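You operate a simulated robot arm through the tools that you are given. There is no shell and no other tool. Be economical: measure what you need, move in short steps, check, and stop when the job is done.

You are at the controls of a simulated robot arm. One attempt, no reset.

## Task
Take the short steel rail that says "L327" from the top of the timber table and put it on the silver water cover. Close the glue tray lid. Take the white bottle labelled "water" from the top of the timber table and put it on top of the grey sanding block there. Put the can labelled "W472" from the top of the filler table on the back of the white cabinet and the can labelled "W257" on the table marked boxes. Take the brown clip carton on the top of the filler table and put it away on the top of the fitting table. Push the drawer of the timber table shut. Put the white chalk stick on top of the silver steel rail on the top of the timber table. Any order will do. Set down upright: white bottle, can, brown clip carton.

Only the result counts: the job must be done as asked and must still hold three seconds after the hand-in. Knocking over, shifting, dropping, spilling or breaking anything else fails it. Lids that push on must go on centred and level and be pressed home; caps that screw on are set level and turned clockwise until they are tight.

## Robot
A 7-joint arm with a vacuum gripper on a trunk, on a base that drives. Base frame: it is fixed to the floor where the robot stands at the start and does not move with it; the origin is under the middle of the robot, x ahead of it, y to its left, z up; the surface under the hand at the start is at about z = 800. Units: mm, degrees, N and s.
Its first joint turns from -149.0 to 149.0 degrees. Places, roughly: back of the white cabinet (97x26 cm) [1380, 3780, 860]; blue can, can with the yellow side, teal can [1250, 5750, 750]; brown clip carton [1250, 5000, 750]; drawer of the timber table [600, 100, 800]; glue tray lid [700, -200, 800]; sanding block [1000, 0, 750]; short steel rail [500, -250, 750]; steel rail (15x5x3 cm) [500, -900, 800]; table marked BOXES [-1500, 4500, 700]; top of the fitting table [800, -1700, 800]; water cover [1000, -2250, 750]; white bottle [1000, -250, 750]; white chalk stick (3x3x11 cm) [500, -500, 900]. Payload 1.06 kg.
Tool frame: the origin (TCP) lies in the middle of the cups' lips, and z points out of the cups. The gripper has 1 cup of 24 mm across, covering 24 by 24 mm (tool x, y); the bellows give 8 mm. With the vacuum on, a cup seals on a smooth face that it is pressed against (1 to 4 N); it does not hold porous or soft things. The pull reaches 23 N.
Orientation is that of the tool frame in the base frame, as a unit quaternion [w, x, y, z]. With the cups facing straight down, the tool's x points along the base's -x, its y along +y and its z along -z.

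## Interface
- The arm moves only by the tool jog_arm. Its argument "deltas" is a list of rows, each a list of 3 entries, a list of its own where there are three numbers: the shift along the tool's x, y, z in mm, then the turn, a rotation vector about the tool's x, y, z in degrees, then the vacuum: 1 switches it on, 0 off. In form: [[[tx, ty, tz], [ax, ay, az], suction], ...]. A call has 1 to 12 rows; each row is the pose to reach, as a shift and turn from the pose commanded when the call began, along the tool's axes at that moment. A row lasts 0.2 s, in which the tool goes at most 50 mm and 8.6 degrees; a call with a longer step from one row to the next is refused whole, and so is a gripper value outside its range. Where a pose cannot be reached the arm comes as near as it can. A force on the tool above 40 N (or 10 N above the force at the start of the call, whichever is more), or a blocked arm, ends the call early, and 0.2 s more pass. The pull builds up within a second once a cup has sealed. Time passes only in rows, and 0.2 s behind the last, so rows that repeat a pose give it time. The reply holds the time, the measured pose of the TCP, the force on the tool along the base axes and the pull of the vacuum, in the units named above and with some noise, with the torque about the TCP (base axes, N m) and any sound that the robot's microphone picked up.
- Cameras (640 x 400 px; columns grow to the right, rows downward): "scene" is now at [24.3, 123.9, 1537.5]; the picture's right is [-0.56, -0.83, 0.00], its down [-0.58, 0.39, -0.72] and it looks along [0.60, -0.40, -0.70] (base axes); focal length 266 px, centre (320, 200). "wrist" rides on the gripper at [78, 19, -96] in the tool frame; the picture's right is [-0.24, 0.97, 0.00], its down [-0.71, -0.17, -0.69] and it looks along [-0.67, -0.16, 0.73] (tool axes); focal length 243 px, centre (320, 200).
- camera(camera): a new picture of that camera. The clock stands still meanwhile.
- lift_body(by): slides the trunk up (or, below 0, down) by that many mm; the arm and the scene camera ride with it, the base frame stays. It gives what a move gives, with no picture.
- base_move(legs): drives the robot by 1 to 6 legs, each [ahead, turn to the left] in mm and degrees, along the robot's own axes; the way and the turn of a leg run together, so that a leg with both is an arc; at most 1500 mm and 180 degrees a leg. The arm and the cameras ride along, it lands a little off, and it stops where it bumps. It gives what a move gives.
- pan_tilt(pan, tilt): turns the head with the scene camera to pan (to the left, within 155 degrees either way) and tilt (down, from -29 to 69), counted from straight ahead of the robot. It gives what a move gives.
- measure_at(camera, pixels): for up to 12 pixels [column, row] of the newest picture of that camera ("zoom" is the newest enlarged one), the place [x, y, z] in the base frame of the surface seen there, good to about 2 mm. The clock stands still meanwhile.
- zoom(camera, box): a new picture of the part [left, top, right, bottom] of that camera's present view, enlarged. The clock stands still meanwhile.
- job_done(): hands the job in; it is judged then, once.

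Go step by step. Measure first, check grasps and placings, and put right what went wrong. The budget is 138 turns and 162 pictures, counting those below and the enlarged ones. Unless the task says otherwise, let go and move clear before handing in, and close with one line.

The tools are called after "Call:" as name(argument=value, ...) on one line, values as JSON. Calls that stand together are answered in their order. jog_arm: Moves the arm, as the interface text tells. Its arguments: {"type":"object","properties":{"deltas":{"type":"array"}},"required":["deltas"]} The other tools are called the same way: lift_body (by) slides the trunk up or down; base_move (legs) drives the base; pan_tilt (pan, tilt) turns the head that bears the scene camera; camera (camera) takes a picture; measure_at (camera, pixels) gives the place of the surface under pixels of a picture; zoom (camera, box) takes an enlarged picture of a part of a camera's view; job_done () hands the job in.

At the start:

```text
time_s: 0.0
ee_pos: [606.0, -495.8, 1106.3]
orientation: [0.0, 0.0, 1.0, 0.001]
force: [-0.3, -0.2, 0.0]
wrist_torque: [0.0, 0.01, 0.04]
pull: 0.0
trunk travel left (down, up): [-600.0, 110.0]
robot x, y, heading: [2.9, 0.6, -0.0]
head pan, tilt: [-33.8, 44.2]
```

scene: 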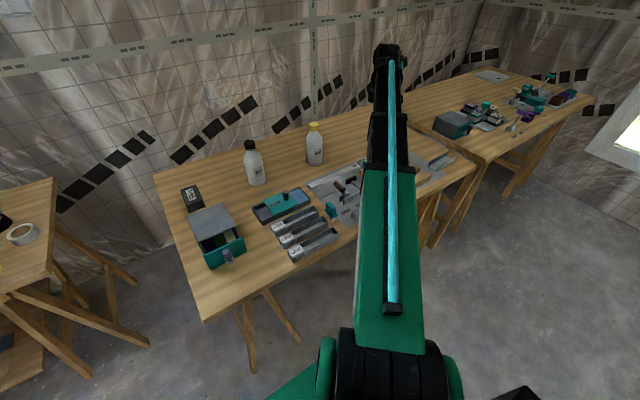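
wrist: 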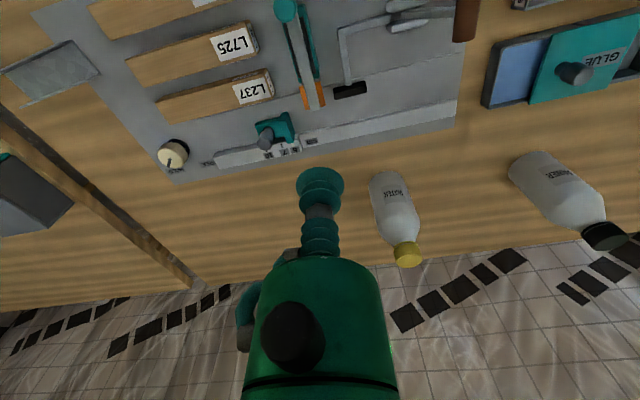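

The first views show the timber table with three rails, the glue tray, two bottles and the drawer box. I'll zoom in to read labels.

Call:
zoom(camera="scene", box=[170, 110, 370, 270])

Call:
zoom(camera="scene", box=[400, 60, 600, 180])

```text
2.50 times, centred on (270, 190) of scene
```

zoom: 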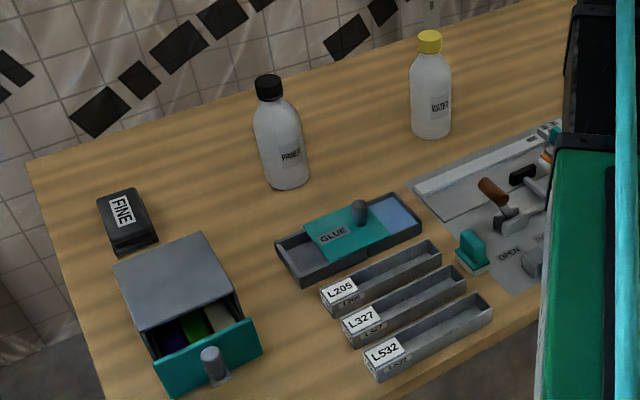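

```text
3.20 times, centred on (500, 120) of scene
```

zoom: 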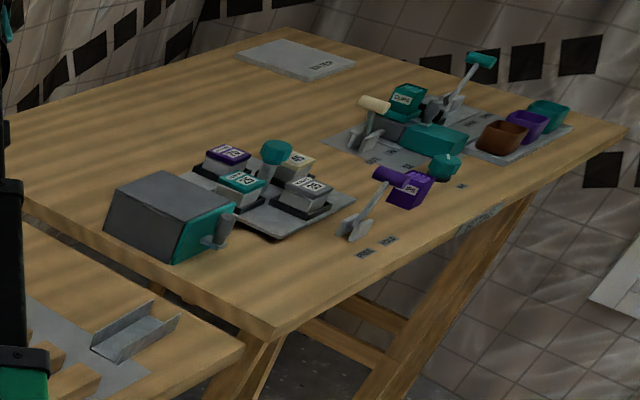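

The zoom shows water cover (295,60) and fitting table. I'll measure those, then re-zoom the timber table.

Call:
measure_at(camera="zoom", pixels=[[240, 56], [290, 41], [352, 65], [306, 78], [295, 60], [150, 130], [210, 110], [60, 200], [280, 315], [290, 120], [150, 190], [400, 190]])

Call:
zoom(camera="scene", box=[170, 110, 370, 270])

```text
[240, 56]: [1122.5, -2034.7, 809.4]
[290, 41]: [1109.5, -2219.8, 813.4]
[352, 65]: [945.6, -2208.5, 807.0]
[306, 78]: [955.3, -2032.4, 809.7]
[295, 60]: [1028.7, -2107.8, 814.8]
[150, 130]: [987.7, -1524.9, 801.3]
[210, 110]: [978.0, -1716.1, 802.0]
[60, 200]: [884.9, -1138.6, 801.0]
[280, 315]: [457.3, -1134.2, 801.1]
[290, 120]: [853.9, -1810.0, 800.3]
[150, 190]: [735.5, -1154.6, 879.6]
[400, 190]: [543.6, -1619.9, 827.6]
```

```text
2.50 times, centred on (270, 190) of scene
```

zoom: 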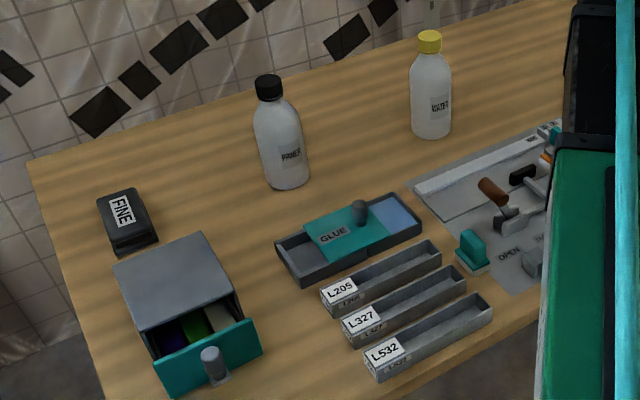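

The rail L327 label is at (363,320), block FINE at (122,212), lid knob at (359,210). I'll measure these.

Call:
measure_at(camera="zoom", pixels=[[343, 322], [363, 312], [380, 322], [355, 335], [362, 322], [462, 282], [410, 312], [338, 290], [384, 353], [122, 210], [112, 196], [145, 230]])

Call:
measure_at(camera="zoom", pixels=[[429, 36], [431, 130], [267, 80], [284, 182], [359, 204], [335, 235], [305, 225], [360, 250], [395, 210], [300, 260], [418, 222], [280, 243]])

Call:
measure_at(camera="zoom", pixels=[[117, 268], [200, 235], [232, 292], [140, 325], [165, 362], [252, 325], [210, 352], [215, 372], [180, 280], [60, 300], [480, 245], [280, 320]])

```text
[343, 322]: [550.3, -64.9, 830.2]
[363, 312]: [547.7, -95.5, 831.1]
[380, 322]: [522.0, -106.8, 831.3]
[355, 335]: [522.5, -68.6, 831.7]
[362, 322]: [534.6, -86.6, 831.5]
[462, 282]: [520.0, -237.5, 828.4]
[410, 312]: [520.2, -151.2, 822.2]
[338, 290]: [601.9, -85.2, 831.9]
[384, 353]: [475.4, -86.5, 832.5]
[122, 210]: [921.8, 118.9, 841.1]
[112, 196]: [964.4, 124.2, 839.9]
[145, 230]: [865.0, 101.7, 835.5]
```

```text
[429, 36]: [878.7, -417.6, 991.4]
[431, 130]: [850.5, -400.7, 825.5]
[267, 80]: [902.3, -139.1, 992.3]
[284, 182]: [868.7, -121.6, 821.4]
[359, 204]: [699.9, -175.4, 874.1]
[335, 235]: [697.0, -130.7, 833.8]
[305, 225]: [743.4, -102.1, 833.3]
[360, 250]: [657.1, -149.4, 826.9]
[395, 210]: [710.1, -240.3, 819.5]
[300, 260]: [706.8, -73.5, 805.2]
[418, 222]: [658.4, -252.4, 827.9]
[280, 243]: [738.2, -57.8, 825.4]
```

```text
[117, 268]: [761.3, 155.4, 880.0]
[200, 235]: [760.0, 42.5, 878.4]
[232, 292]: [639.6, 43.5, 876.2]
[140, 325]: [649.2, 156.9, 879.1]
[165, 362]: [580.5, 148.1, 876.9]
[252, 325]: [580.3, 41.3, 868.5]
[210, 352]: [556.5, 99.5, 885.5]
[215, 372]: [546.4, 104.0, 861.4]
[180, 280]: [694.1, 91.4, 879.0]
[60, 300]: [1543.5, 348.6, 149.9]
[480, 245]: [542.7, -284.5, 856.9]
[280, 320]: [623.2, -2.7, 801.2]
```

Rail L327 runs along y at x≈535 with its label plate at z 831. Next I look for the chalk stick and steel rail with the wrist camera and a panned head.

Call:
zoom(camera="wrist", box=[0, 0, 320, 200])

Call:
zoom(camera="wrist", box=[240, 0, 560, 200])

Call:
pan_tilt(pan=-65, tilt=40)

Call:
camera(camera="scene")

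```text
2.00 times, centred on (160, 100) of wrist
```

zoom: 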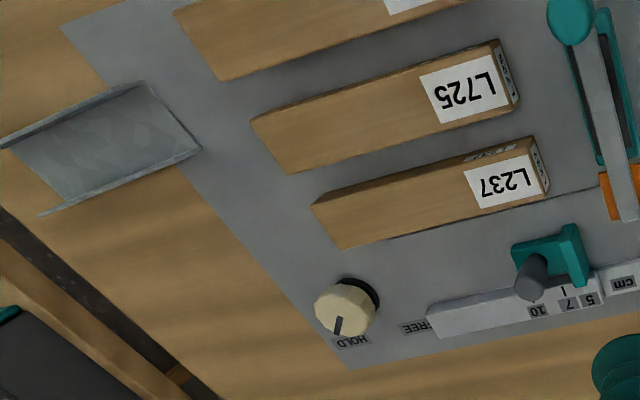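

```text
2.00 times, centred on (400, 100) of wrist
```

zoom: 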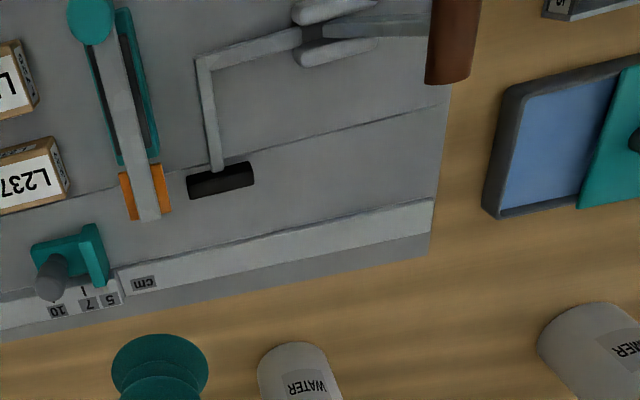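

```text
time_s: 1.0
ee_pos: [605.8, -497.0, 1106.1]
orientation: [0.0, 0.001, 1.0, -0.001]
force: [0.8, 0.4, -0.3]
wrist_torque: [-0.03, 0.01, 0.0]
pull: 0.0
trunk travel left (down, up): [-600.0, 110.0]
robot x, y, heading: [-0.4, -1.0, -0.1]
head pan, tilt: [-65.0, 40.0]
```

```text
154 pictures are left
```

scene: 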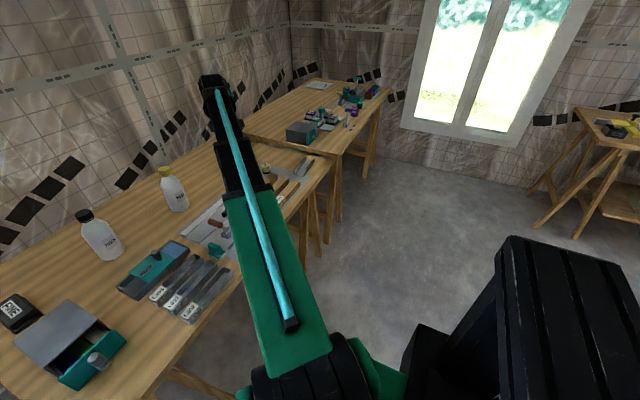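

Chalk stick isn't visible yet; it must lie nearer than the wrist view. I'll move the tool back 150 mm in x and look.

Call:
jog_arm(deltas=[[[50, 0, 0], [0, 0, 0], 0], [[100, 0, 0], [0, 0, 0], 0], [[150, 0, 0], [0, 0, 0], 0], [[200, 0, 0], [0, 0, 0], 0]])

Call:
camera(camera="wrist")

```text
time_s: 2.0
ee_pos: [403.4, -496.3, 1104.7]
orientation: [0.0, 0.0, 1.0, 0.0]
force: [-0.3, -0.5, 0.2]
wrist_torque: [0.02, -0.02, 0.0]
pull: 0.1
trunk travel left (down, up): [-600.0, 110.0]
robot x, y, heading: [1.1, -1.1, -0.0]
head pan, tilt: [-65.0, 40.0]
```

```text
153 pictures are left
```

wrist: 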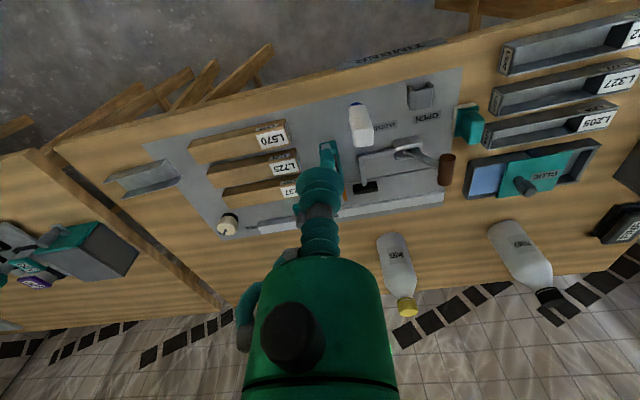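

The white chalk stick stands upright at (360,120). I'll zoom in on it and on the steel rail at (143,177).

Call:
zoom(camera="wrist", box=[300, 60, 460, 160])

Call:
measure_at(camera="zoom", pixels=[[230, 180], [215, 195], [255, 190], [245, 330], [295, 330], [230, 165], [240, 260], [180, 250], [330, 250], [450, 200]])

Call:
zoom(camera="wrist", box=[80, 130, 240, 230])

```text
4.00 times, centred on (380, 110) of wrist
```

zoom: 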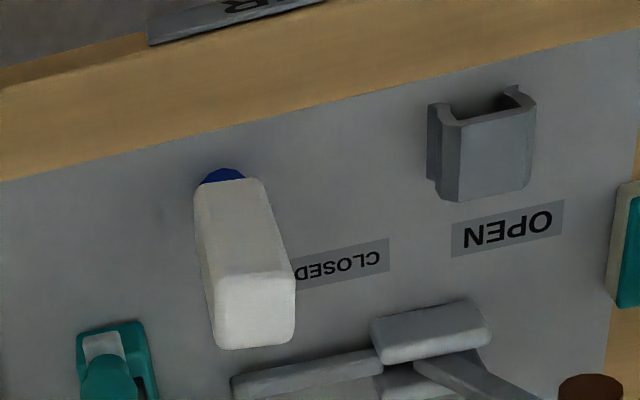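

```text
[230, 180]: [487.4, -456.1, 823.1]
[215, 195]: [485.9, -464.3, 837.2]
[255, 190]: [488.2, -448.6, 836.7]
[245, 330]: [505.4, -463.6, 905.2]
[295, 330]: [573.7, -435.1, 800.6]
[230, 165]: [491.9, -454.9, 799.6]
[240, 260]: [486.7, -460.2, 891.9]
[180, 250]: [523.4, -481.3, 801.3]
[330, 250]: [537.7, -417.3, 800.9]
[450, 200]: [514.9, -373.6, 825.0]
```

```text
4.00 times, centred on (160, 180) of wrist
```

zoom: 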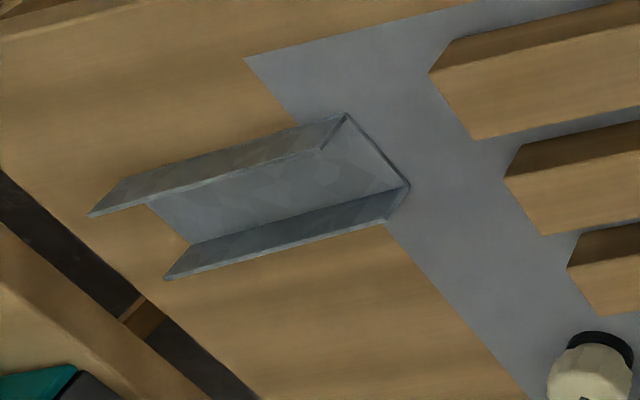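

Measure the steel rail in this zoom.

Call:
measure_at(camera="zoom", pixels=[[92, 212], [135, 177], [345, 116], [322, 150], [408, 185], [385, 220], [170, 277], [195, 243], [280, 185], [250, 210], [320, 170], [60, 130]])

Call:
zoom(camera="wrist", box=[460, 10, 640, 122])

Call:
zoom(camera="wrist", box=[450, 120, 640, 240])

```text
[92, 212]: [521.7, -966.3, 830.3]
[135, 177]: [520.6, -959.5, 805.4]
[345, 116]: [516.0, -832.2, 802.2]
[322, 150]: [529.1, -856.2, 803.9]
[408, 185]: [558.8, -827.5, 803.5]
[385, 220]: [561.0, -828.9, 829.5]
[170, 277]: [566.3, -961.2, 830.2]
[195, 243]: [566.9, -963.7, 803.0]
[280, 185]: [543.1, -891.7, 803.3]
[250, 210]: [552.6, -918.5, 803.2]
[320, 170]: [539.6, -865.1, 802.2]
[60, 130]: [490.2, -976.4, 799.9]
```

```text
3.56 times, centred on (550, 66) of wrist
```

zoom: 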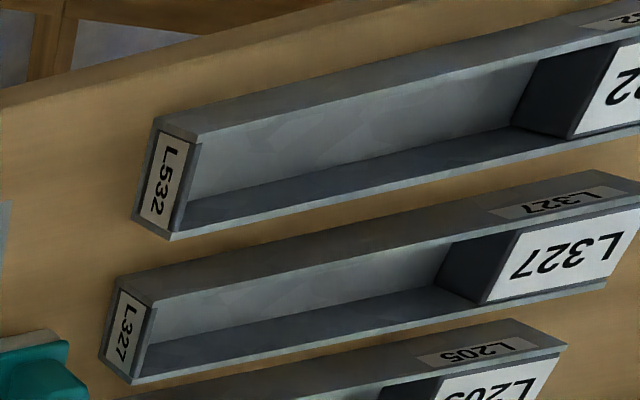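

```text
3.33 times, centred on (545, 180) of wrist
```

zoom: 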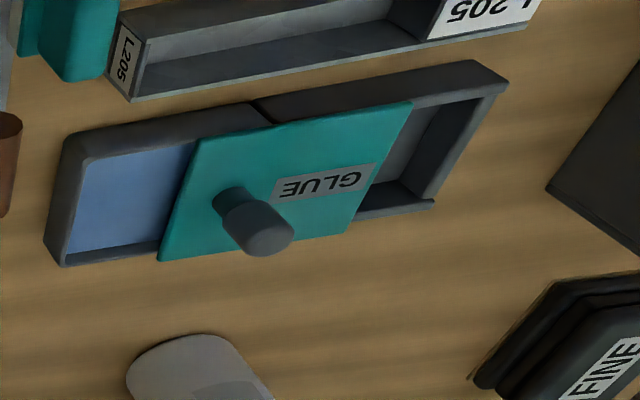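

The rails, tray, chalk and steel rail are located (rail floor z≈803, x 518–564, y −966…−828). I'll start with the glue lid: move near the knob at (700,−175).

Call:
jog_arm(deltas=[[[-28, 36, 12], [0, 0, 0], 0], [[-56, 72, 24], [0, 0, 0], 0], [[-84, 108, 36], [0, 0, 0], 0], [[-112, 144, 48], [0, 0, 0], 0], [[-140, 180, 60], [0, 0, 0], 0], [[-168, 216, 72], [0, 0, 0], 0], [[-196, 252, 84], [0, 0, 0], 0], [[-224, 288, 96], [0, 0, 0], 0], [[-247, 321, 105], [0, 0, 0], 0]])

Call:
camera(camera="wrist")

```text
time_s: 4.0
ee_pos: [652.3, -173.7, 1001.1]
orientation: [0.0, 0.001, 1.0, 0.0]
force: [-0.5, -0.7, 0.7]
wrist_torque: [-0.03, -0.02, 0.02]
pull: 0.1
trunk travel left (down, up): [-600.0, 110.0]
robot x, y, heading: [1.1, 2.8, -0.1]
head pan, tilt: [-65.0, 40.0]
```

```text
148 pictures are left
```

wrist: 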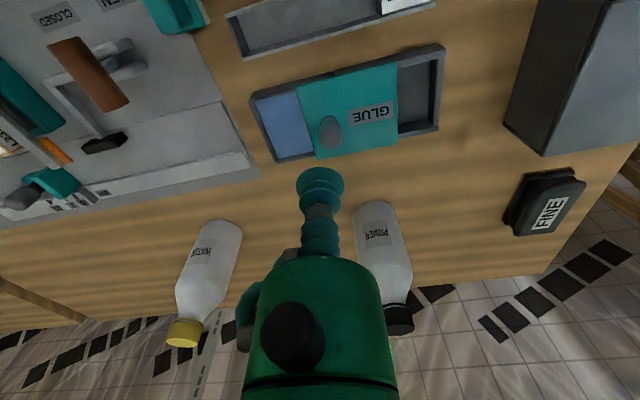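

Call:
zoom(camera="wrist", box=[240, 40, 460, 178])

Call:
measure_at(camera="zoom", pixels=[[262, 245], [262, 275], [262, 300], [240, 265], [285, 265], [175, 150], [190, 340], [455, 80], [460, 290], [585, 30], [35, 170], [120, 220]])

Call:
zoom(camera="wrist", box=[480, 150, 620, 250])

Call:
measure_at(camera="zoom", pixels=[[320, 220], [200, 110], [450, 100], [180, 350], [360, 370], [460, 170], [100, 280], [320, 270], [130, 370], [330, 110]])

```text
2.90 times, centred on (350, 109) of wrist
```

zoom: 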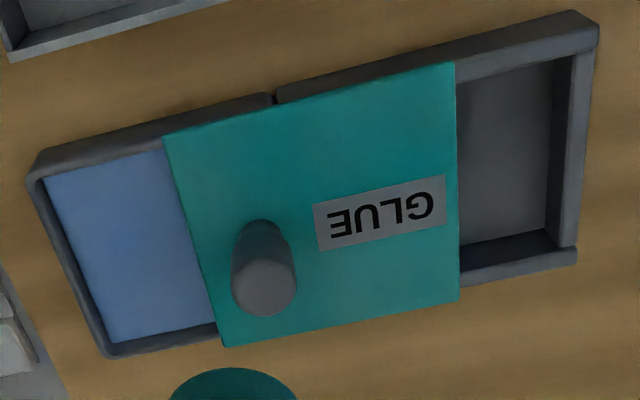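

```text
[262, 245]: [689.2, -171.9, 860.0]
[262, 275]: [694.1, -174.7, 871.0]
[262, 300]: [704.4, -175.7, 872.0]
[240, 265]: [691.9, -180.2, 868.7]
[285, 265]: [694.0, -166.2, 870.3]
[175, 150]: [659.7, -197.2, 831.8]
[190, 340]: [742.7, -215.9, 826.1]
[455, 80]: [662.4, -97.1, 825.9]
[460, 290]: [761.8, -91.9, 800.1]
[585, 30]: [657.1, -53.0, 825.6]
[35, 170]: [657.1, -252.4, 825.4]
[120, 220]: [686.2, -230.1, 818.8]
```

```text
4.00 times, centred on (550, 200) of wrist
```

zoom: 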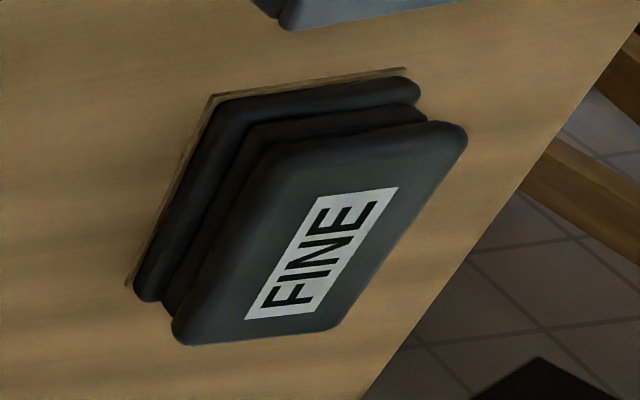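

```text
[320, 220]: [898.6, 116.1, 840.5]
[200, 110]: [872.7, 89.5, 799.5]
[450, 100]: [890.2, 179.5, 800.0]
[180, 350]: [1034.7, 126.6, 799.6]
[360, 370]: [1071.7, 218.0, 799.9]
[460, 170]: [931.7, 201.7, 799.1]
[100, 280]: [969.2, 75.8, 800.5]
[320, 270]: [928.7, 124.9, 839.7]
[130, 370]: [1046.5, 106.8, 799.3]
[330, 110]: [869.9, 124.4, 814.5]
```

Lid knob top is at (697,−173,872); lid needs ~−50 mm in y to cover the blue glue. I'll set the cup on the knob with suction.

Call:
jog_arm(deltas=[[[-45, 1, 0], [0, 0, 0], 0], [[-45, 1, 40], [0, 0, 0], 0], [[-45, 1, 85], [0, 0, 0], 0], [[-45, 1, 115], [0, 0, 0], 1], [[-45, 1, 123], [0, 0, 0], 1], [[-45, 1, 128], [0, 0, 0], 1], [[-45, 1, 131], [0, 0, 0], 1], [[-45, 1, 132], [0, 0, 0], 1], [[-45, 1, 132], [0, 0, 0], 1]])

```text
time_s: 6.0
ee_pos: [698.0, -175.1, 869.5]
orientation: [0.0, 0.0, 1.0, -0.001]
force: [0.4, -0.6, 2.8]
wrist_torque: [-0.01, 0.02, -0.04]
pull: 0.0
trunk travel left (down, up): [-600.0, 110.0]
robot x, y, heading: [0.7, 0.7, 0.0]
head pan, tilt: [-65.0, 40.0]
```

Contact but no seal on the knob. I'll instead lift, drop beside the knob on its +y side, and push it sideways.

Call:
jog_arm(deltas=[[[0, 0, -20], [0, 0, 0], 0], [[0, 36, -20], [0, 0, 0], 0], [[0, 36, 12], [0, 0, 0], 0], [[0, 36, 27], [0, 0, 0], 0], [[0, 25, 27], [0, 0, 0], 0], [[0, 15, 27], [0, 0, 0], 0], [[0, 5, 27], [0, 0, 0], 0], [[0, -2, 27], [0, 0, 0], 0]])

Call:
zoom(camera="wrist", box=[200, 40, 460, 202])

```text
time_s: 7.8
ee_pos: [698.7, -176.6, 840.7]
orientation: [0.0, 0.0, 1.0, 0.0]
force: [0.1, 0.5, -0.3]
wrist_torque: [0.02, 0.0, -0.02]
pull: 0.0
trunk travel left (down, up): [-600.0, 110.0]
robot x, y, heading: [0.8, 0.7, -0.1]
head pan, tilt: [-65.0, 40.0]
```

```text
2.46 times, centred on (330, 121) of wrist
```

zoom: 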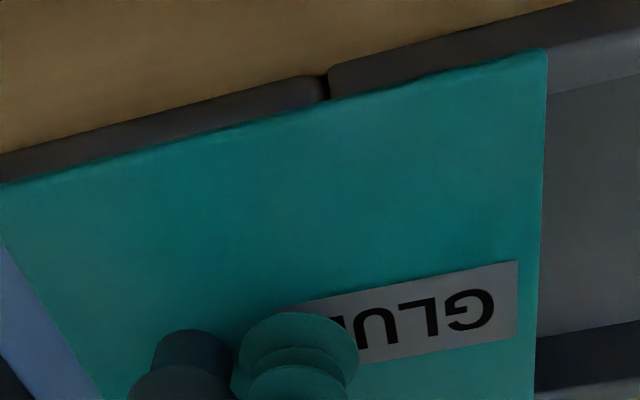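

The lid is sliding with the push with little force. Continue pushing −y until it stops.

Call:
jog_arm(deltas=[[[0, -8, 0], [0, 0, 0], 0], [[0, -16, 0], [0, 0, 0], 0], [[0, -21, 0], [0, 0, 0], 0], [[0, -24, 0], [0, 0, 0], 0], [[0, -27, 0], [0, 0, 0], 0], [[0, -30, 0], [0, 0, 0], 0], [[0, -33, 0], [0, 0, 0], 0]])

Call:
zoom(camera="wrist", box=[200, 40, 460, 202])

```text
time_s: 9.4
ee_pos: [696.4, -208.6, 841.5]
orientation: [0.0, 0.001, 1.0, 0.0]
force: [-0.7, -0.2, 0.0]
wrist_torque: [-0.03, 0.01, 0.01]
pull: 0.0
trunk travel left (down, up): [-600.0, 110.0]
robot x, y, heading: [-1.9, 0.4, 0.3]
head pan, tilt: [-65.0, 40.0]
```

```text
2.46 times, centred on (330, 121) of wrist
```

zoom: 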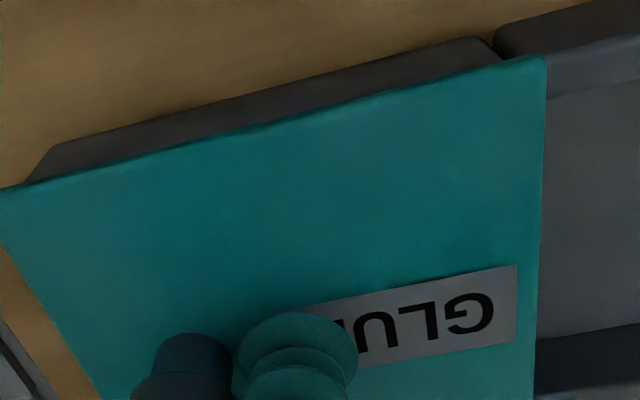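

No stop felt, and the tray corner (50,150) suggests the lid is at or past the end. Raise and inspect.

Call:
jog_arm(deltas=[[[0, 6, 0], [0, 0, 0], 0], [[0, 6, -40], [0, 0, 0], 0], [[40, 6, -80], [0, 0, 0], 0], [[40, 6, -120], [0, 0, 0], 0], [[40, 6, -160], [0, 0, 0], 0]])

Call:
zoom(camera="wrist", box=[220, 30, 480, 192])

Call:
measure_at(camera="zoom", pixels=[[100, 150], [130, 250], [330, 90], [340, 240], [450, 60], [180, 200], [300, 150], [60, 130], [260, 200]])

```text
refused: row 3 steps farther than a row can; nothing moved
```

```text
2.46 times, centred on (350, 111) of wrist
```

zoom: 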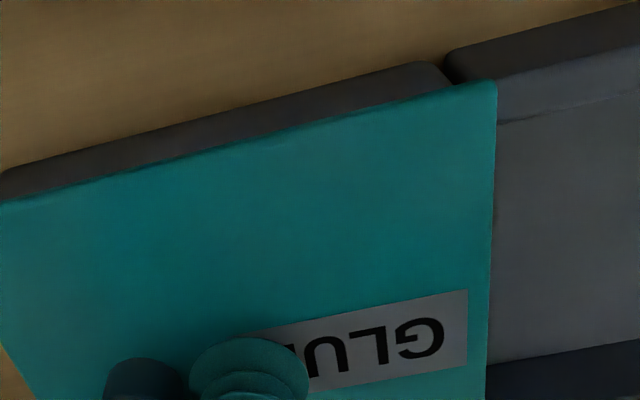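

```text
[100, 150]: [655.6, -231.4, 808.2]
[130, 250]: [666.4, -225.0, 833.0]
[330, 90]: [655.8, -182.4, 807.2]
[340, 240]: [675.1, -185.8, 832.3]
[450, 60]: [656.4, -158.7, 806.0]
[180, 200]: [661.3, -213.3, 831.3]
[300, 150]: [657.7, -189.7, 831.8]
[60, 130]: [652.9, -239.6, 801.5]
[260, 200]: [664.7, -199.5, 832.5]
```

Call:
jog_arm(deltas=[[[0, 6, 0], [0, 0, 0], 0], [[0, 6, -40], [0, 0, 0], 0], [[25, 6, -80], [0, 0, 0], 0], [[40, 6, -120], [0, 0, 0], 0], [[40, 6, -160], [0, 0, 0], 0]])

Call:
zoom(camera="wrist", box=[220, 30, 480, 192])

Call:
measure_at(camera="zoom", pixels=[[100, 150], [130, 250], [330, 90], [340, 240], [450, 60], [180, 200], [300, 150], [60, 130], [260, 200]])

```text
time_s: 10.6
ee_pos: [656.1, -203.5, 1003.3]
orientation: [0.0, 0.0, 1.0, 0.0]
force: [-0.3, -0.7, -0.6]
wrist_torque: [-0.02, -0.03, -0.02]
pull: 0.0
trunk travel left (down, up): [-600.0, 110.0]
robot x, y, heading: [0.4, 2.3, 0.1]
head pan, tilt: [-65.0, 40.0]
```

```text
2.46 times, centred on (350, 111) of wrist
```

zoom: 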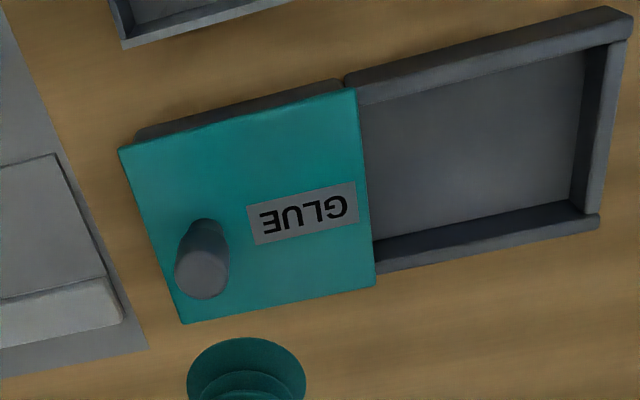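

```text
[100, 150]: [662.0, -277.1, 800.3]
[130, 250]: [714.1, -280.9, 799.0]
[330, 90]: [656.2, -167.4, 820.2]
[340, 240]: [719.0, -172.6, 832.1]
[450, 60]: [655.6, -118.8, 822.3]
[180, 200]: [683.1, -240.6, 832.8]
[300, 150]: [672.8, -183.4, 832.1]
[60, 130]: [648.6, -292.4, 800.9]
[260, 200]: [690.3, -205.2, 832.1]
```

The lid is fully over the glue. I'll measure the lid's edges versus the tray to see any overshoot.

Call:
measure_at(camera="zoom", pixels=[[127, 155], [150, 230], [186, 318], [353, 100], [364, 200], [370, 280], [345, 80], [150, 132], [140, 137], [620, 20], [205, 270], [335, 84]])

```text
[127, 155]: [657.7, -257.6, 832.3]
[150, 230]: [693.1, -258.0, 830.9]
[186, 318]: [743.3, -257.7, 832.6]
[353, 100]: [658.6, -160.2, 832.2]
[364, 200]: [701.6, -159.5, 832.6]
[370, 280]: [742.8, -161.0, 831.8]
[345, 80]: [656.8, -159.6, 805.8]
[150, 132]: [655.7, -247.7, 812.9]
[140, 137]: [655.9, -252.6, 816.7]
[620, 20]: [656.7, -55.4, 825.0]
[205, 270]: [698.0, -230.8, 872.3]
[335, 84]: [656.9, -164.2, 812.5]
```

Lid spans y −160…−258 over compartment −160…−254, so it's about home. A gentle extra push will tell if it is at its stop.

Call:
jog_arm(deltas=[[[-20, 10, 40], [0, 0, 0], 0], [[-41, 14, 80], [0, 0, 0], 0], [[-41, 14, 125], [0, 0, 0], 0], [[-41, 14, 158], [0, 0, 0], 0], [[-41, 5, 158], [0, 0, 0], 0], [[-41, -2, 158], [0, 0, 0], 0], [[-41, -6, 158], [0, 0, 0], 0], [[-41, -9, 158], [0, 0, 0], 0]])

```text
time_s: 12.4
ee_pos: [698.4, -211.9, 843.2]
orientation: [0.0, 0.0, 1.0, 0.0]
force: [-1.0, 0.0, 0.3]
wrist_torque: [0.01, 0.0, -0.01]
pull: 0.0
trunk travel left (down, up): [-600.0, 110.0]
robot x, y, heading: [1.9, -1.4, -0.0]
head pan, tilt: [-65.0, 40.0]
```

Call:
jog_arm(deltas=[[[0, 6, 0], [0, 0, 0], 0], [[0, 6, -40], [0, 0, 0], 0], [[25, 6, -80], [0, 0, 0], 0], [[40, 6, -120], [0, 0, 0], 0], [[40, 6, -160], [0, 0, 0], 0]])

Call:
zoom(camera="wrist", box=[220, 30, 480, 192])

Call:
measure_at(camera="zoom", pixels=[[127, 155], [150, 230], [186, 318], [353, 100], [364, 200], [370, 280], [345, 80], [350, 72], [160, 132], [620, 20], [205, 270], [335, 84]])

```text
time_s: 13.6
ee_pos: [658.3, -207.4, 1004.6]
orientation: [0.0, -0.001, 1.0, 0.0]
force: [-0.3, 0.3, -0.2]
wrist_torque: [0.03, -0.02, 0.03]
pull: 0.0
trunk travel left (down, up): [-600.0, 110.0]
robot x, y, heading: [3.0, -2.8, 0.2]
head pan, tilt: [-65.0, 40.0]
```

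```text
2.46 times, centred on (350, 111) of wrist
```

zoom: 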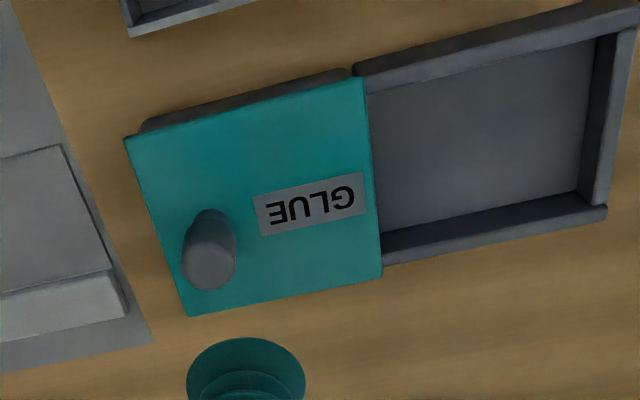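

```text
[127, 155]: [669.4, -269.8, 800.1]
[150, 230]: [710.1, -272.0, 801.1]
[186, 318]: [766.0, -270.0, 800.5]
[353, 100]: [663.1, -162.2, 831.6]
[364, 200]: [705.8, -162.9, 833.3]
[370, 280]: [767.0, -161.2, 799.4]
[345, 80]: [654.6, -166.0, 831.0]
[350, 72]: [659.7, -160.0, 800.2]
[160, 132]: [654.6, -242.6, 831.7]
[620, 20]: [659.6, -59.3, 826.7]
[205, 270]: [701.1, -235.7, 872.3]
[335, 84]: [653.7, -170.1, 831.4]
```

Call:
measure_at(camera="zoom", pixels=[[130, 145], [155, 220], [185, 300], [361, 85], [370, 170], [378, 265], [355, 70], [145, 128], [150, 122], [345, 76], [630, 15], [210, 262]])

```text
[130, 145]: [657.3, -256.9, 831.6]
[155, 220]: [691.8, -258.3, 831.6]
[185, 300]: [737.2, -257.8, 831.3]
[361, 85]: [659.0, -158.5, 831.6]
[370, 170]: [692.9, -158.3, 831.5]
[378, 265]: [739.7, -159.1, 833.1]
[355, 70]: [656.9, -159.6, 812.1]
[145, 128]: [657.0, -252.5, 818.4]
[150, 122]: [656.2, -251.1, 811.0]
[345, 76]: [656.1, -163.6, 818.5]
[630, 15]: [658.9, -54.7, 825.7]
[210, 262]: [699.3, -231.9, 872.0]
```

The lid did not move with the extra push, so it is at its stop: closed. Next the drawer; I'll move the arm aside near it and look with the head camera.

Call:
jog_arm(deltas=[[[40, 25, 0], [0, 0, 0], 0], [[70, 60, 0], [0, 0, 0], 0], [[100, 95, 0], [0, 0, 0], 0], [[130, 130, 0], [0, 0, 0], 0], [[150, 170, 0], [0, 0, 0], 0]])

Call:
pan_tilt(pan=0, tilt=52)

Call:
camera(camera="scene")

Call:
camera(camera="wrist")

```text
time_s: 14.8
ee_pos: [525.6, -37.8, 1007.5]
orientation: [-0.001, 0.001, 1.0, 0.0]
force: [0.1, -0.6, 0.2]
wrist_torque: [0.01, -0.02, 0.02]
pull: 0.1
out of reach, approached as far as the arm can: row 5
trunk travel left (down, up): [-600.0, 110.0]
robot x, y, heading: [0.4, 2.0, 0.0]
head pan, tilt: [-65.0, 40.0]
```

```text
time_s: 16.1
ee_pos: [525.8, -38.7, 1007.5]
orientation: [-0.001, 0.0, 1.0, -0.001]
force: [0.0, -0.6, 0.8]
wrist_torque: [0.02, -0.03, -0.01]
pull: 0.0
trunk travel left (down, up): [-600.0, 110.0]
robot x, y, heading: [1.1, 1.4, 0.0]
head pan, tilt: [0.0, 52.0]
```

```text
140 pictures are left
```

scene: 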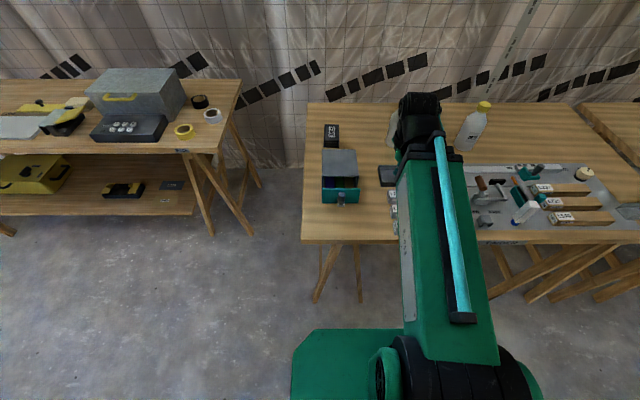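

```text
139 pictures are left
```

wrist: 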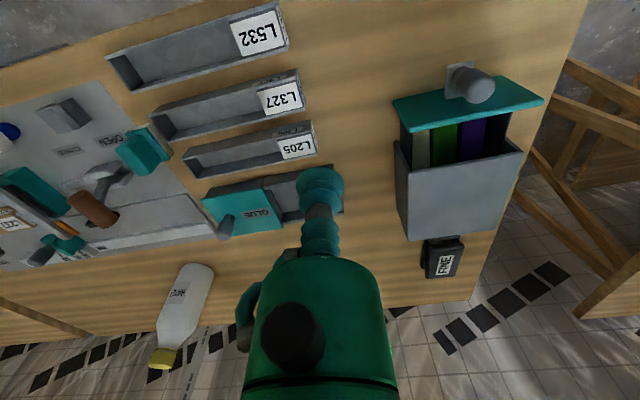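

Call:
zoom(camera="wrist", box=[380, 40, 560, 152])

Call:
measure_at(camera="zoom", pixels=[[240, 110], [240, 190], [340, 150], [340, 195], [300, 120], [270, 90], [385, 150], [100, 240], [280, 225], [480, 220], [345, 120], [150, 280]])

Call:
zoom(camera="scene", box=[300, 110, 420, 220])

```text
3.56 times, centred on (470, 96) of wrist
```

zoom: 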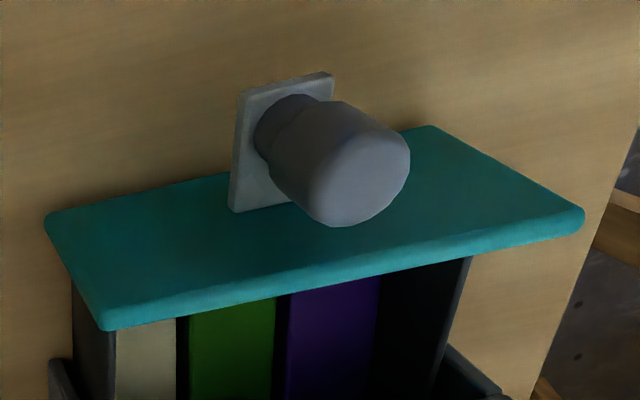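

```text
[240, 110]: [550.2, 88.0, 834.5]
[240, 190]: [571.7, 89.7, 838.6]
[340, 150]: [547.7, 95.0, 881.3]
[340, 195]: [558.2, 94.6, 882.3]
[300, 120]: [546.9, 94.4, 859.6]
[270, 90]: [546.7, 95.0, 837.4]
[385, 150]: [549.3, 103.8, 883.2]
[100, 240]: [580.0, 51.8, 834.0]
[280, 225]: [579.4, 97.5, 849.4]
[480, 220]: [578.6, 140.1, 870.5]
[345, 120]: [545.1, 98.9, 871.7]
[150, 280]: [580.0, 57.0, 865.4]
```

```text
3.64 times, centred on (360, 165) of scene
```

zoom: 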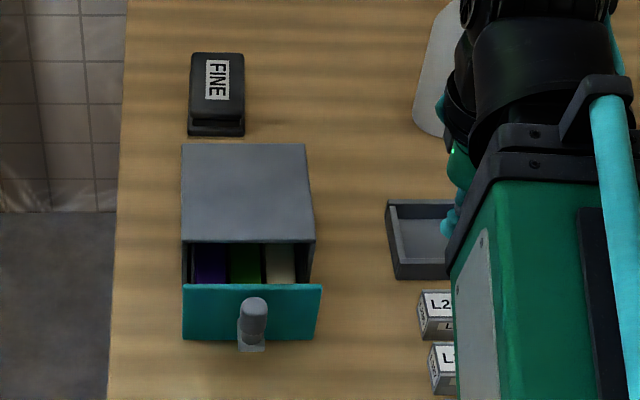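

The drawer knob is a vertical cylinder x 545–570, y 100, z 838–883. I'll back the base 90 mm for reach, then push the knob in +x.

Call:
base_move(legs=[[-90, 0]])

```text
time_s: 17.2
ee_pos: [435.9, -39.0, 1008.5]
orientation: [-0.001, 0.0, 1.0, 0.0]
force: [-0.5, 0.3, -0.1]
wrist_torque: [-0.03, 0.01, 0.0]
pull: 0.0
trunk travel left (down, up): [-600.0, 110.0]
robot x, y, heading: [-90.7, 0.1, -0.2]
head pan, tilt: [0.0, 52.0]
```

Call:
jog_arm(deltas=[[[-20, 40, 0], [0, 0, 0], 0], [[-40, 75, 0], [0, 0, 0], 0], [[-60, 110, 0], [0, 0, 0], 0], [[-76, 138, 0], [0, 0, 0], 0], [[-76, 138, 45], [0, 0, 0], 0], [[-76, 138, 90], [0, 0, 0], 0], [[-76, 138, 135], [0, 0, 0], 0], [[-76, 138, 158], [0, 0, 0], 0]])

Call:
camera(camera="wrist")

```text
time_s: 19.0
ee_pos: [511.3, 99.8, 848.6]
orientation: [-0.001, 0.0, 1.0, 0.0]
force: [0.4, -0.4, 0.3]
wrist_torque: [-0.01, -0.01, -0.02]
pull: 0.0
trunk travel left (down, up): [-600.0, 110.0]
robot x, y, heading: [-93.3, 2.1, -0.2]
head pan, tilt: [0.0, 52.0]
```

```text
136 pictures are left
```

wrist: 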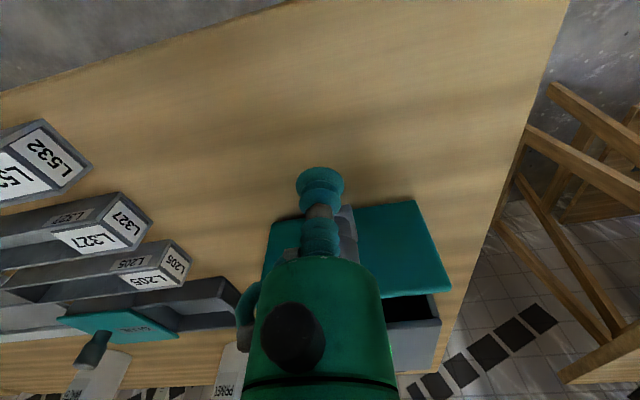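

Call:
jog_arm(deltas=[[[-15, 0, 0], [0, 0, 0], 0], [[-28, 0, 0], [0, 0, 0], 0], [[-41, 0, 0], [0, 0, 0], 0], [[-54, 0, 0], [0, 0, 0], 0], [[-64, 0, 0], [0, 0, 0], 0], [[-71, 0, 0], [0, 0, 0], 0], [[-76, 0, 0], [0, 0, 0], 0], [[-80, 0, 0], [0, 0, 0], 0], [[-84, 0, 0], [0, 0, 0], 0]])

Call:
camera(camera="wrist")

Call:
zoom(camera="scene", box=[300, 90, 440, 220])

```text
time_s: 20.9
ee_pos: [582.9, 99.8, 850.3]
orientation: [-0.008, -0.002, 1.0, 0.0]
force: [-13.1, -0.4, 1.6]
wrist_torque: [0.0, -0.07, 0.0]
pull: 0.0
trunk travel left (down, up): [-600.0, 110.0]
robot x, y, heading: [-87.6, -0.4, -0.0]
head pan, tilt: [0.0, 52.0]
stopped in row 9: the force on the tool passed its limit at 44 N (the readings are from after the stop); the commanded pose is now the measured one
```

```text
135 pictures are left
```

wrist: 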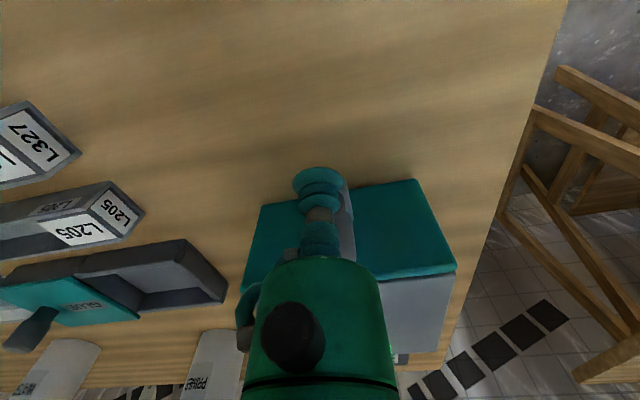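

```text
3.08 times, centred on (370, 155) of scene
```

zoom: 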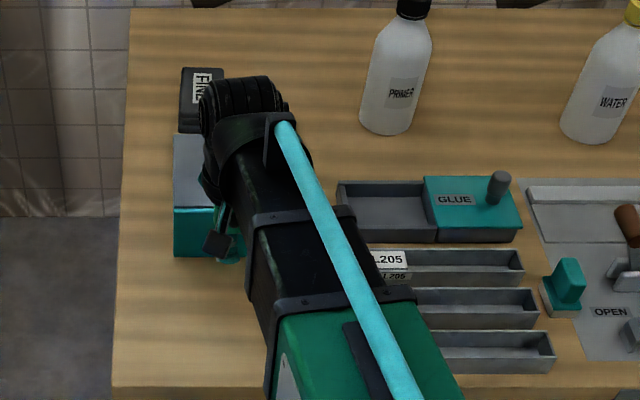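

The drawer is shut (panel flush with the box front, 44 N stop). Now back off, lift and drive ahead to work on the bottle.

Call:
jog_arm(deltas=[[[10, 0, 0], [0, 0, 0], 0], [[25, 0, 0], [0, 0, 0], 0], [[25, 0, -45], [0, 0, 0], 0], [[25, 0, -90], [0, 0, 0], 0], [[25, 0, -135], [0, 0, 0], 0], [[25, 0, -180], [0, 0, 0], 0], [[25, 0, -225], [0, 0, 0], 0], [[25, -40, -240], [0, 0, 0], 0], [[25, -80, -240], [0, 0, 0], 0], [[25, -120, -240], [0, 0, 0], 0], [[25, -160, -240], [0, 0, 0], 0]])

Call:
base_move(legs=[[110, 0]])

Call:
camera(camera="wrist")

```text
time_s: 23.3
ee_pos: [567.1, -60.4, 1090.8]
orientation: [-0.007, -0.001, 1.0, 0.0]
force: [0.5, 0.1, -0.6]
wrist_torque: [0.02, -0.02, 0.0]
pull: 0.0
trunk travel left (down, up): [-600.0, 110.0]
robot x, y, heading: [-90.2, 2.9, -0.1]
head pan, tilt: [0.0, 52.0]
```

```text
time_s: 24.5
ee_pos: [676.2, -61.4, 1090.1]
orientation: [-0.007, -0.001, 1.0, 0.0]
force: [-1.1, -0.9, 0.4]
wrist_torque: [-0.01, -0.01, -0.01]
pull: 0.1
trunk travel left (down, up): [-600.0, 110.0]
robot x, y, heading: [17.3, 2.4, -0.0]
head pan, tilt: [0.0, 52.0]
```

```text
133 pictures are left
```

wrist: 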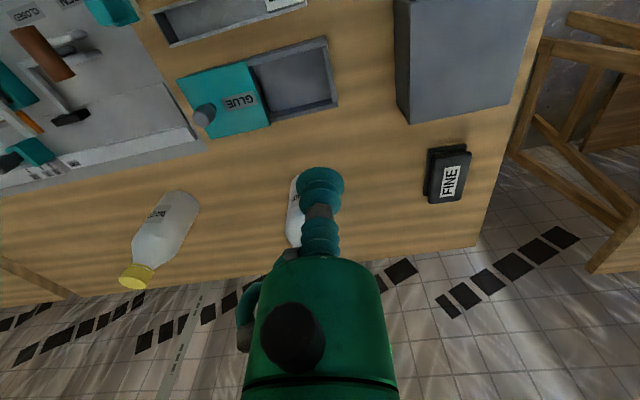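

Call:
zoom(camera="wrist", box=[400, 130, 500, 220])

Call:
measure_at(camera="zoom", pixels=[[200, 110], [180, 200], [165, 300], [280, 350], [370, 340], [400, 250], [420, 150], [420, 120], [300, 110], [260, 220], [330, 180], [280, 310]])

Call:
zoom(camera="wrist", box=[100, 180, 220, 300])

Call:
measure_at(camera="zoom", pixels=[[100, 310], [180, 330], [120, 330], [170, 280], [120, 300], [145, 305], [145, 335], [210, 290], [340, 110], [360, 60]])

```text
4.44 times, centred on (450, 175) of wrist
```

zoom: 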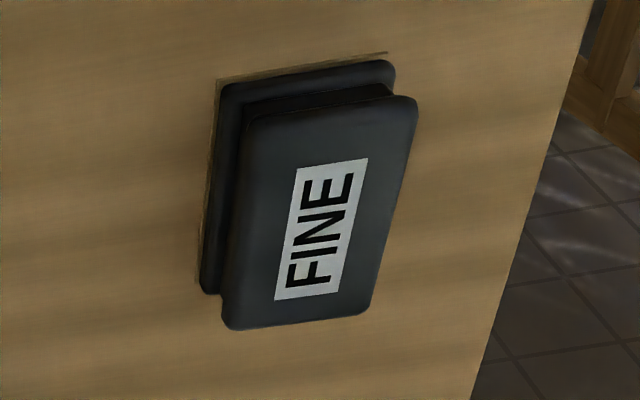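

```text
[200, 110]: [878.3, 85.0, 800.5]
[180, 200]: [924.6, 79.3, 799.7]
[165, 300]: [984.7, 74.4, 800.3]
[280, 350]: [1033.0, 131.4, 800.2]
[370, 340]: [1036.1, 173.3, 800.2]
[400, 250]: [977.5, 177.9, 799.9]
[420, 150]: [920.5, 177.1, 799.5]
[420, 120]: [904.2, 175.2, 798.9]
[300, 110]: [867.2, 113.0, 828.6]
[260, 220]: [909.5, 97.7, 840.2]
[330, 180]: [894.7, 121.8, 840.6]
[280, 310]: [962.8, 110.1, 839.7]
```

```text
3.33 times, centred on (160, 240) of wrist
```

zoom: 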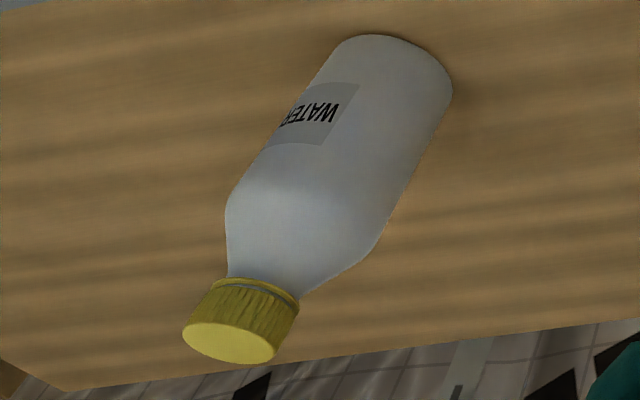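

```text
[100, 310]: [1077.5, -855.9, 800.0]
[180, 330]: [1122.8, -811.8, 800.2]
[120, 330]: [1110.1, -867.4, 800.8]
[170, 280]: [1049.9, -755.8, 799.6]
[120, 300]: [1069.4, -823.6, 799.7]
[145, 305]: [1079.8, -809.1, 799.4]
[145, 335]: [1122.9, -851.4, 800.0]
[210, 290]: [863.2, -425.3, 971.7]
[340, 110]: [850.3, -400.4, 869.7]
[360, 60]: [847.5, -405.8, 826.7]
```

The block top is about x 868–970, y 92–145. Measure the cap face of the water bottle (center 232,342) precisely.

Call:
measure_at(camera="zoom", pixels=[[232, 342], [190, 335], [272, 352], [225, 325], [235, 358], [210, 340], [255, 345]])

Call:
zoom(camera="wrist", box=[400, 130, 500, 220])

Call:
measure_at(camera="zoom", pixels=[[255, 130], [400, 110], [408, 125], [232, 315], [360, 300], [320, 230], [310, 212], [245, 220], [380, 215], [245, 322]])

```text
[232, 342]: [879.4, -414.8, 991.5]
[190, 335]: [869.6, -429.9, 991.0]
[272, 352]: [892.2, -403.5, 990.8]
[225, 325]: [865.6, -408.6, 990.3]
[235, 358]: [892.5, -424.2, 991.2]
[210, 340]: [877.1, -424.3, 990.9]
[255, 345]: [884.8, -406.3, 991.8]
```

```text
4.44 times, centred on (450, 175) of wrist
```

zoom: 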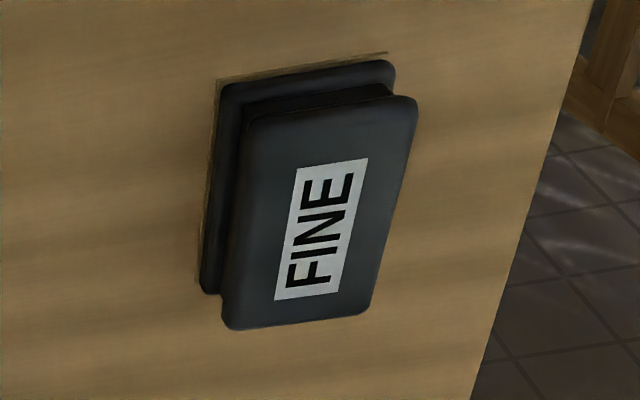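

```text
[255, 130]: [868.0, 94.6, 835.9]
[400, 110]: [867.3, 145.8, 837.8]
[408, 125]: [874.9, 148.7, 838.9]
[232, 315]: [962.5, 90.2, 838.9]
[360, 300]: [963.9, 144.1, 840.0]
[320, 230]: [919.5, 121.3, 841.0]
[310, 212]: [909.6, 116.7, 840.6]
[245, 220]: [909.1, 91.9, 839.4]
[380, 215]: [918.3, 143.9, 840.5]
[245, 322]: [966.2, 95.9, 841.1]
```

Cap center (879,−415,991); block center (916,119,840.5). Move above the cap.

Call:
jog_arm(deltas=[[[-22, -39, 0], [0, -0.8, 0], 0], [[-45, -78, 0], [0, -0.8, 0], 0], [[-68, -118, 0], [0, -0.8, 0], 0], [[-90, -157, 0], [0, -0.8, 0], 0], [[-113, -196, 0], [0, -0.8, 0], 0], [[-135, -235, 0], [0, -0.8, 0], 0], [[-158, -275, 0], [0, -0.8, 0], 0], [[-180, -314, 0], [0, -0.8, 0], 0], [[-203, -354, 0], [0, -0.8, 0], 0], [[-203, -354, 40], [0, -0.8, 0], 0], [[-203, -354, 75], [0, -0.8, 0], 0], [[-203, -354, 75], [0, -0.8, 0], 0]])

Call:
zoom(camera="wrist", box=[240, 80, 400, 240])

```text
time_s: 27.1
ee_pos: [880.0, -414.6, 1012.5]
orientation: [0.001, -0.001, 1.0, -0.001]
force: [0.0, 0.7, 0.1]
wrist_torque: [-0.03, 0.01, -0.01]
pull: 0.1
trunk travel left (down, up): [-600.0, 110.0]
robot x, y, heading: [17.7, -2.1, -0.1]
head pan, tilt: [0.0, 52.0]
```

```text
2.50 times, centred on (320, 160) of wrist
```

zoom: 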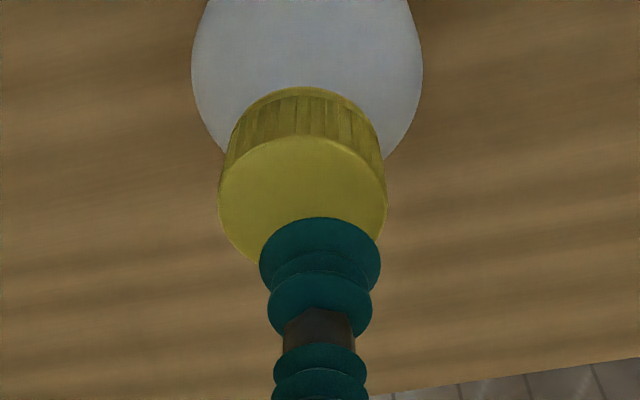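

Call:
jog_arm(deltas=[[[0, 0, 12], [0, 0, 0], 1], [[0, 0, 18], [0, 0, 0], 1], [[0, 0, 21], [0, 0, 0], 1], [[0, 0, 23], [0, 0, 0], 1], [[0, 0, 24], [0, 0, 0], 1], [[0, 0, 24], [0, 0, 0], 1], [[0, 0, 24], [0, 0, 0], 1], [[0, 0, 24], [0, 0, 0], 1]])

```text
time_s: 28.9
ee_pos: [878.6, -414.2, 989.9]
orientation: [0.001, -0.001, 1.0, -0.001]
force: [2.3, 1.3, 11.8]
wrist_torque: [0.02, -0.02, 0.03]
pull: 23.6
trunk travel left (down, up): [-600.0, 110.0]
robot x, y, heading: [16.0, -1.1, -0.0]
head pan, tilt: [0.0, 52.0]
```

Sealed with a pull of 23.6 N. Lift the bottle.

Call:
jog_arm(deltas=[[[0, 0, -10], [0, 0, 0], 1], [[0, 0, -25], [0, 0, 0], 1], [[0, 0, -50], [0, 0, 0], 1], [[0, 0, -75], [0, 0, 0], 1], [[0, 0, -100], [0, 0, 0], 1], [[0, 0, -100], [0, 0, 0], 1]])

```text
time_s: 30.3
ee_pos: [879.4, -415.3, 1089.0]
orientation: [0.0, -0.001, 1.0, 0.0]
force: [0.0, 0.4, -4.7]
wrist_torque: [0.14, 0.0, 0.02]
pull: 23.1
trunk travel left (down, up): [-600.0, 110.0]
robot x, y, heading: [20.8, 4.8, 0.4]
head pan, tilt: [0.0, 52.0]
```

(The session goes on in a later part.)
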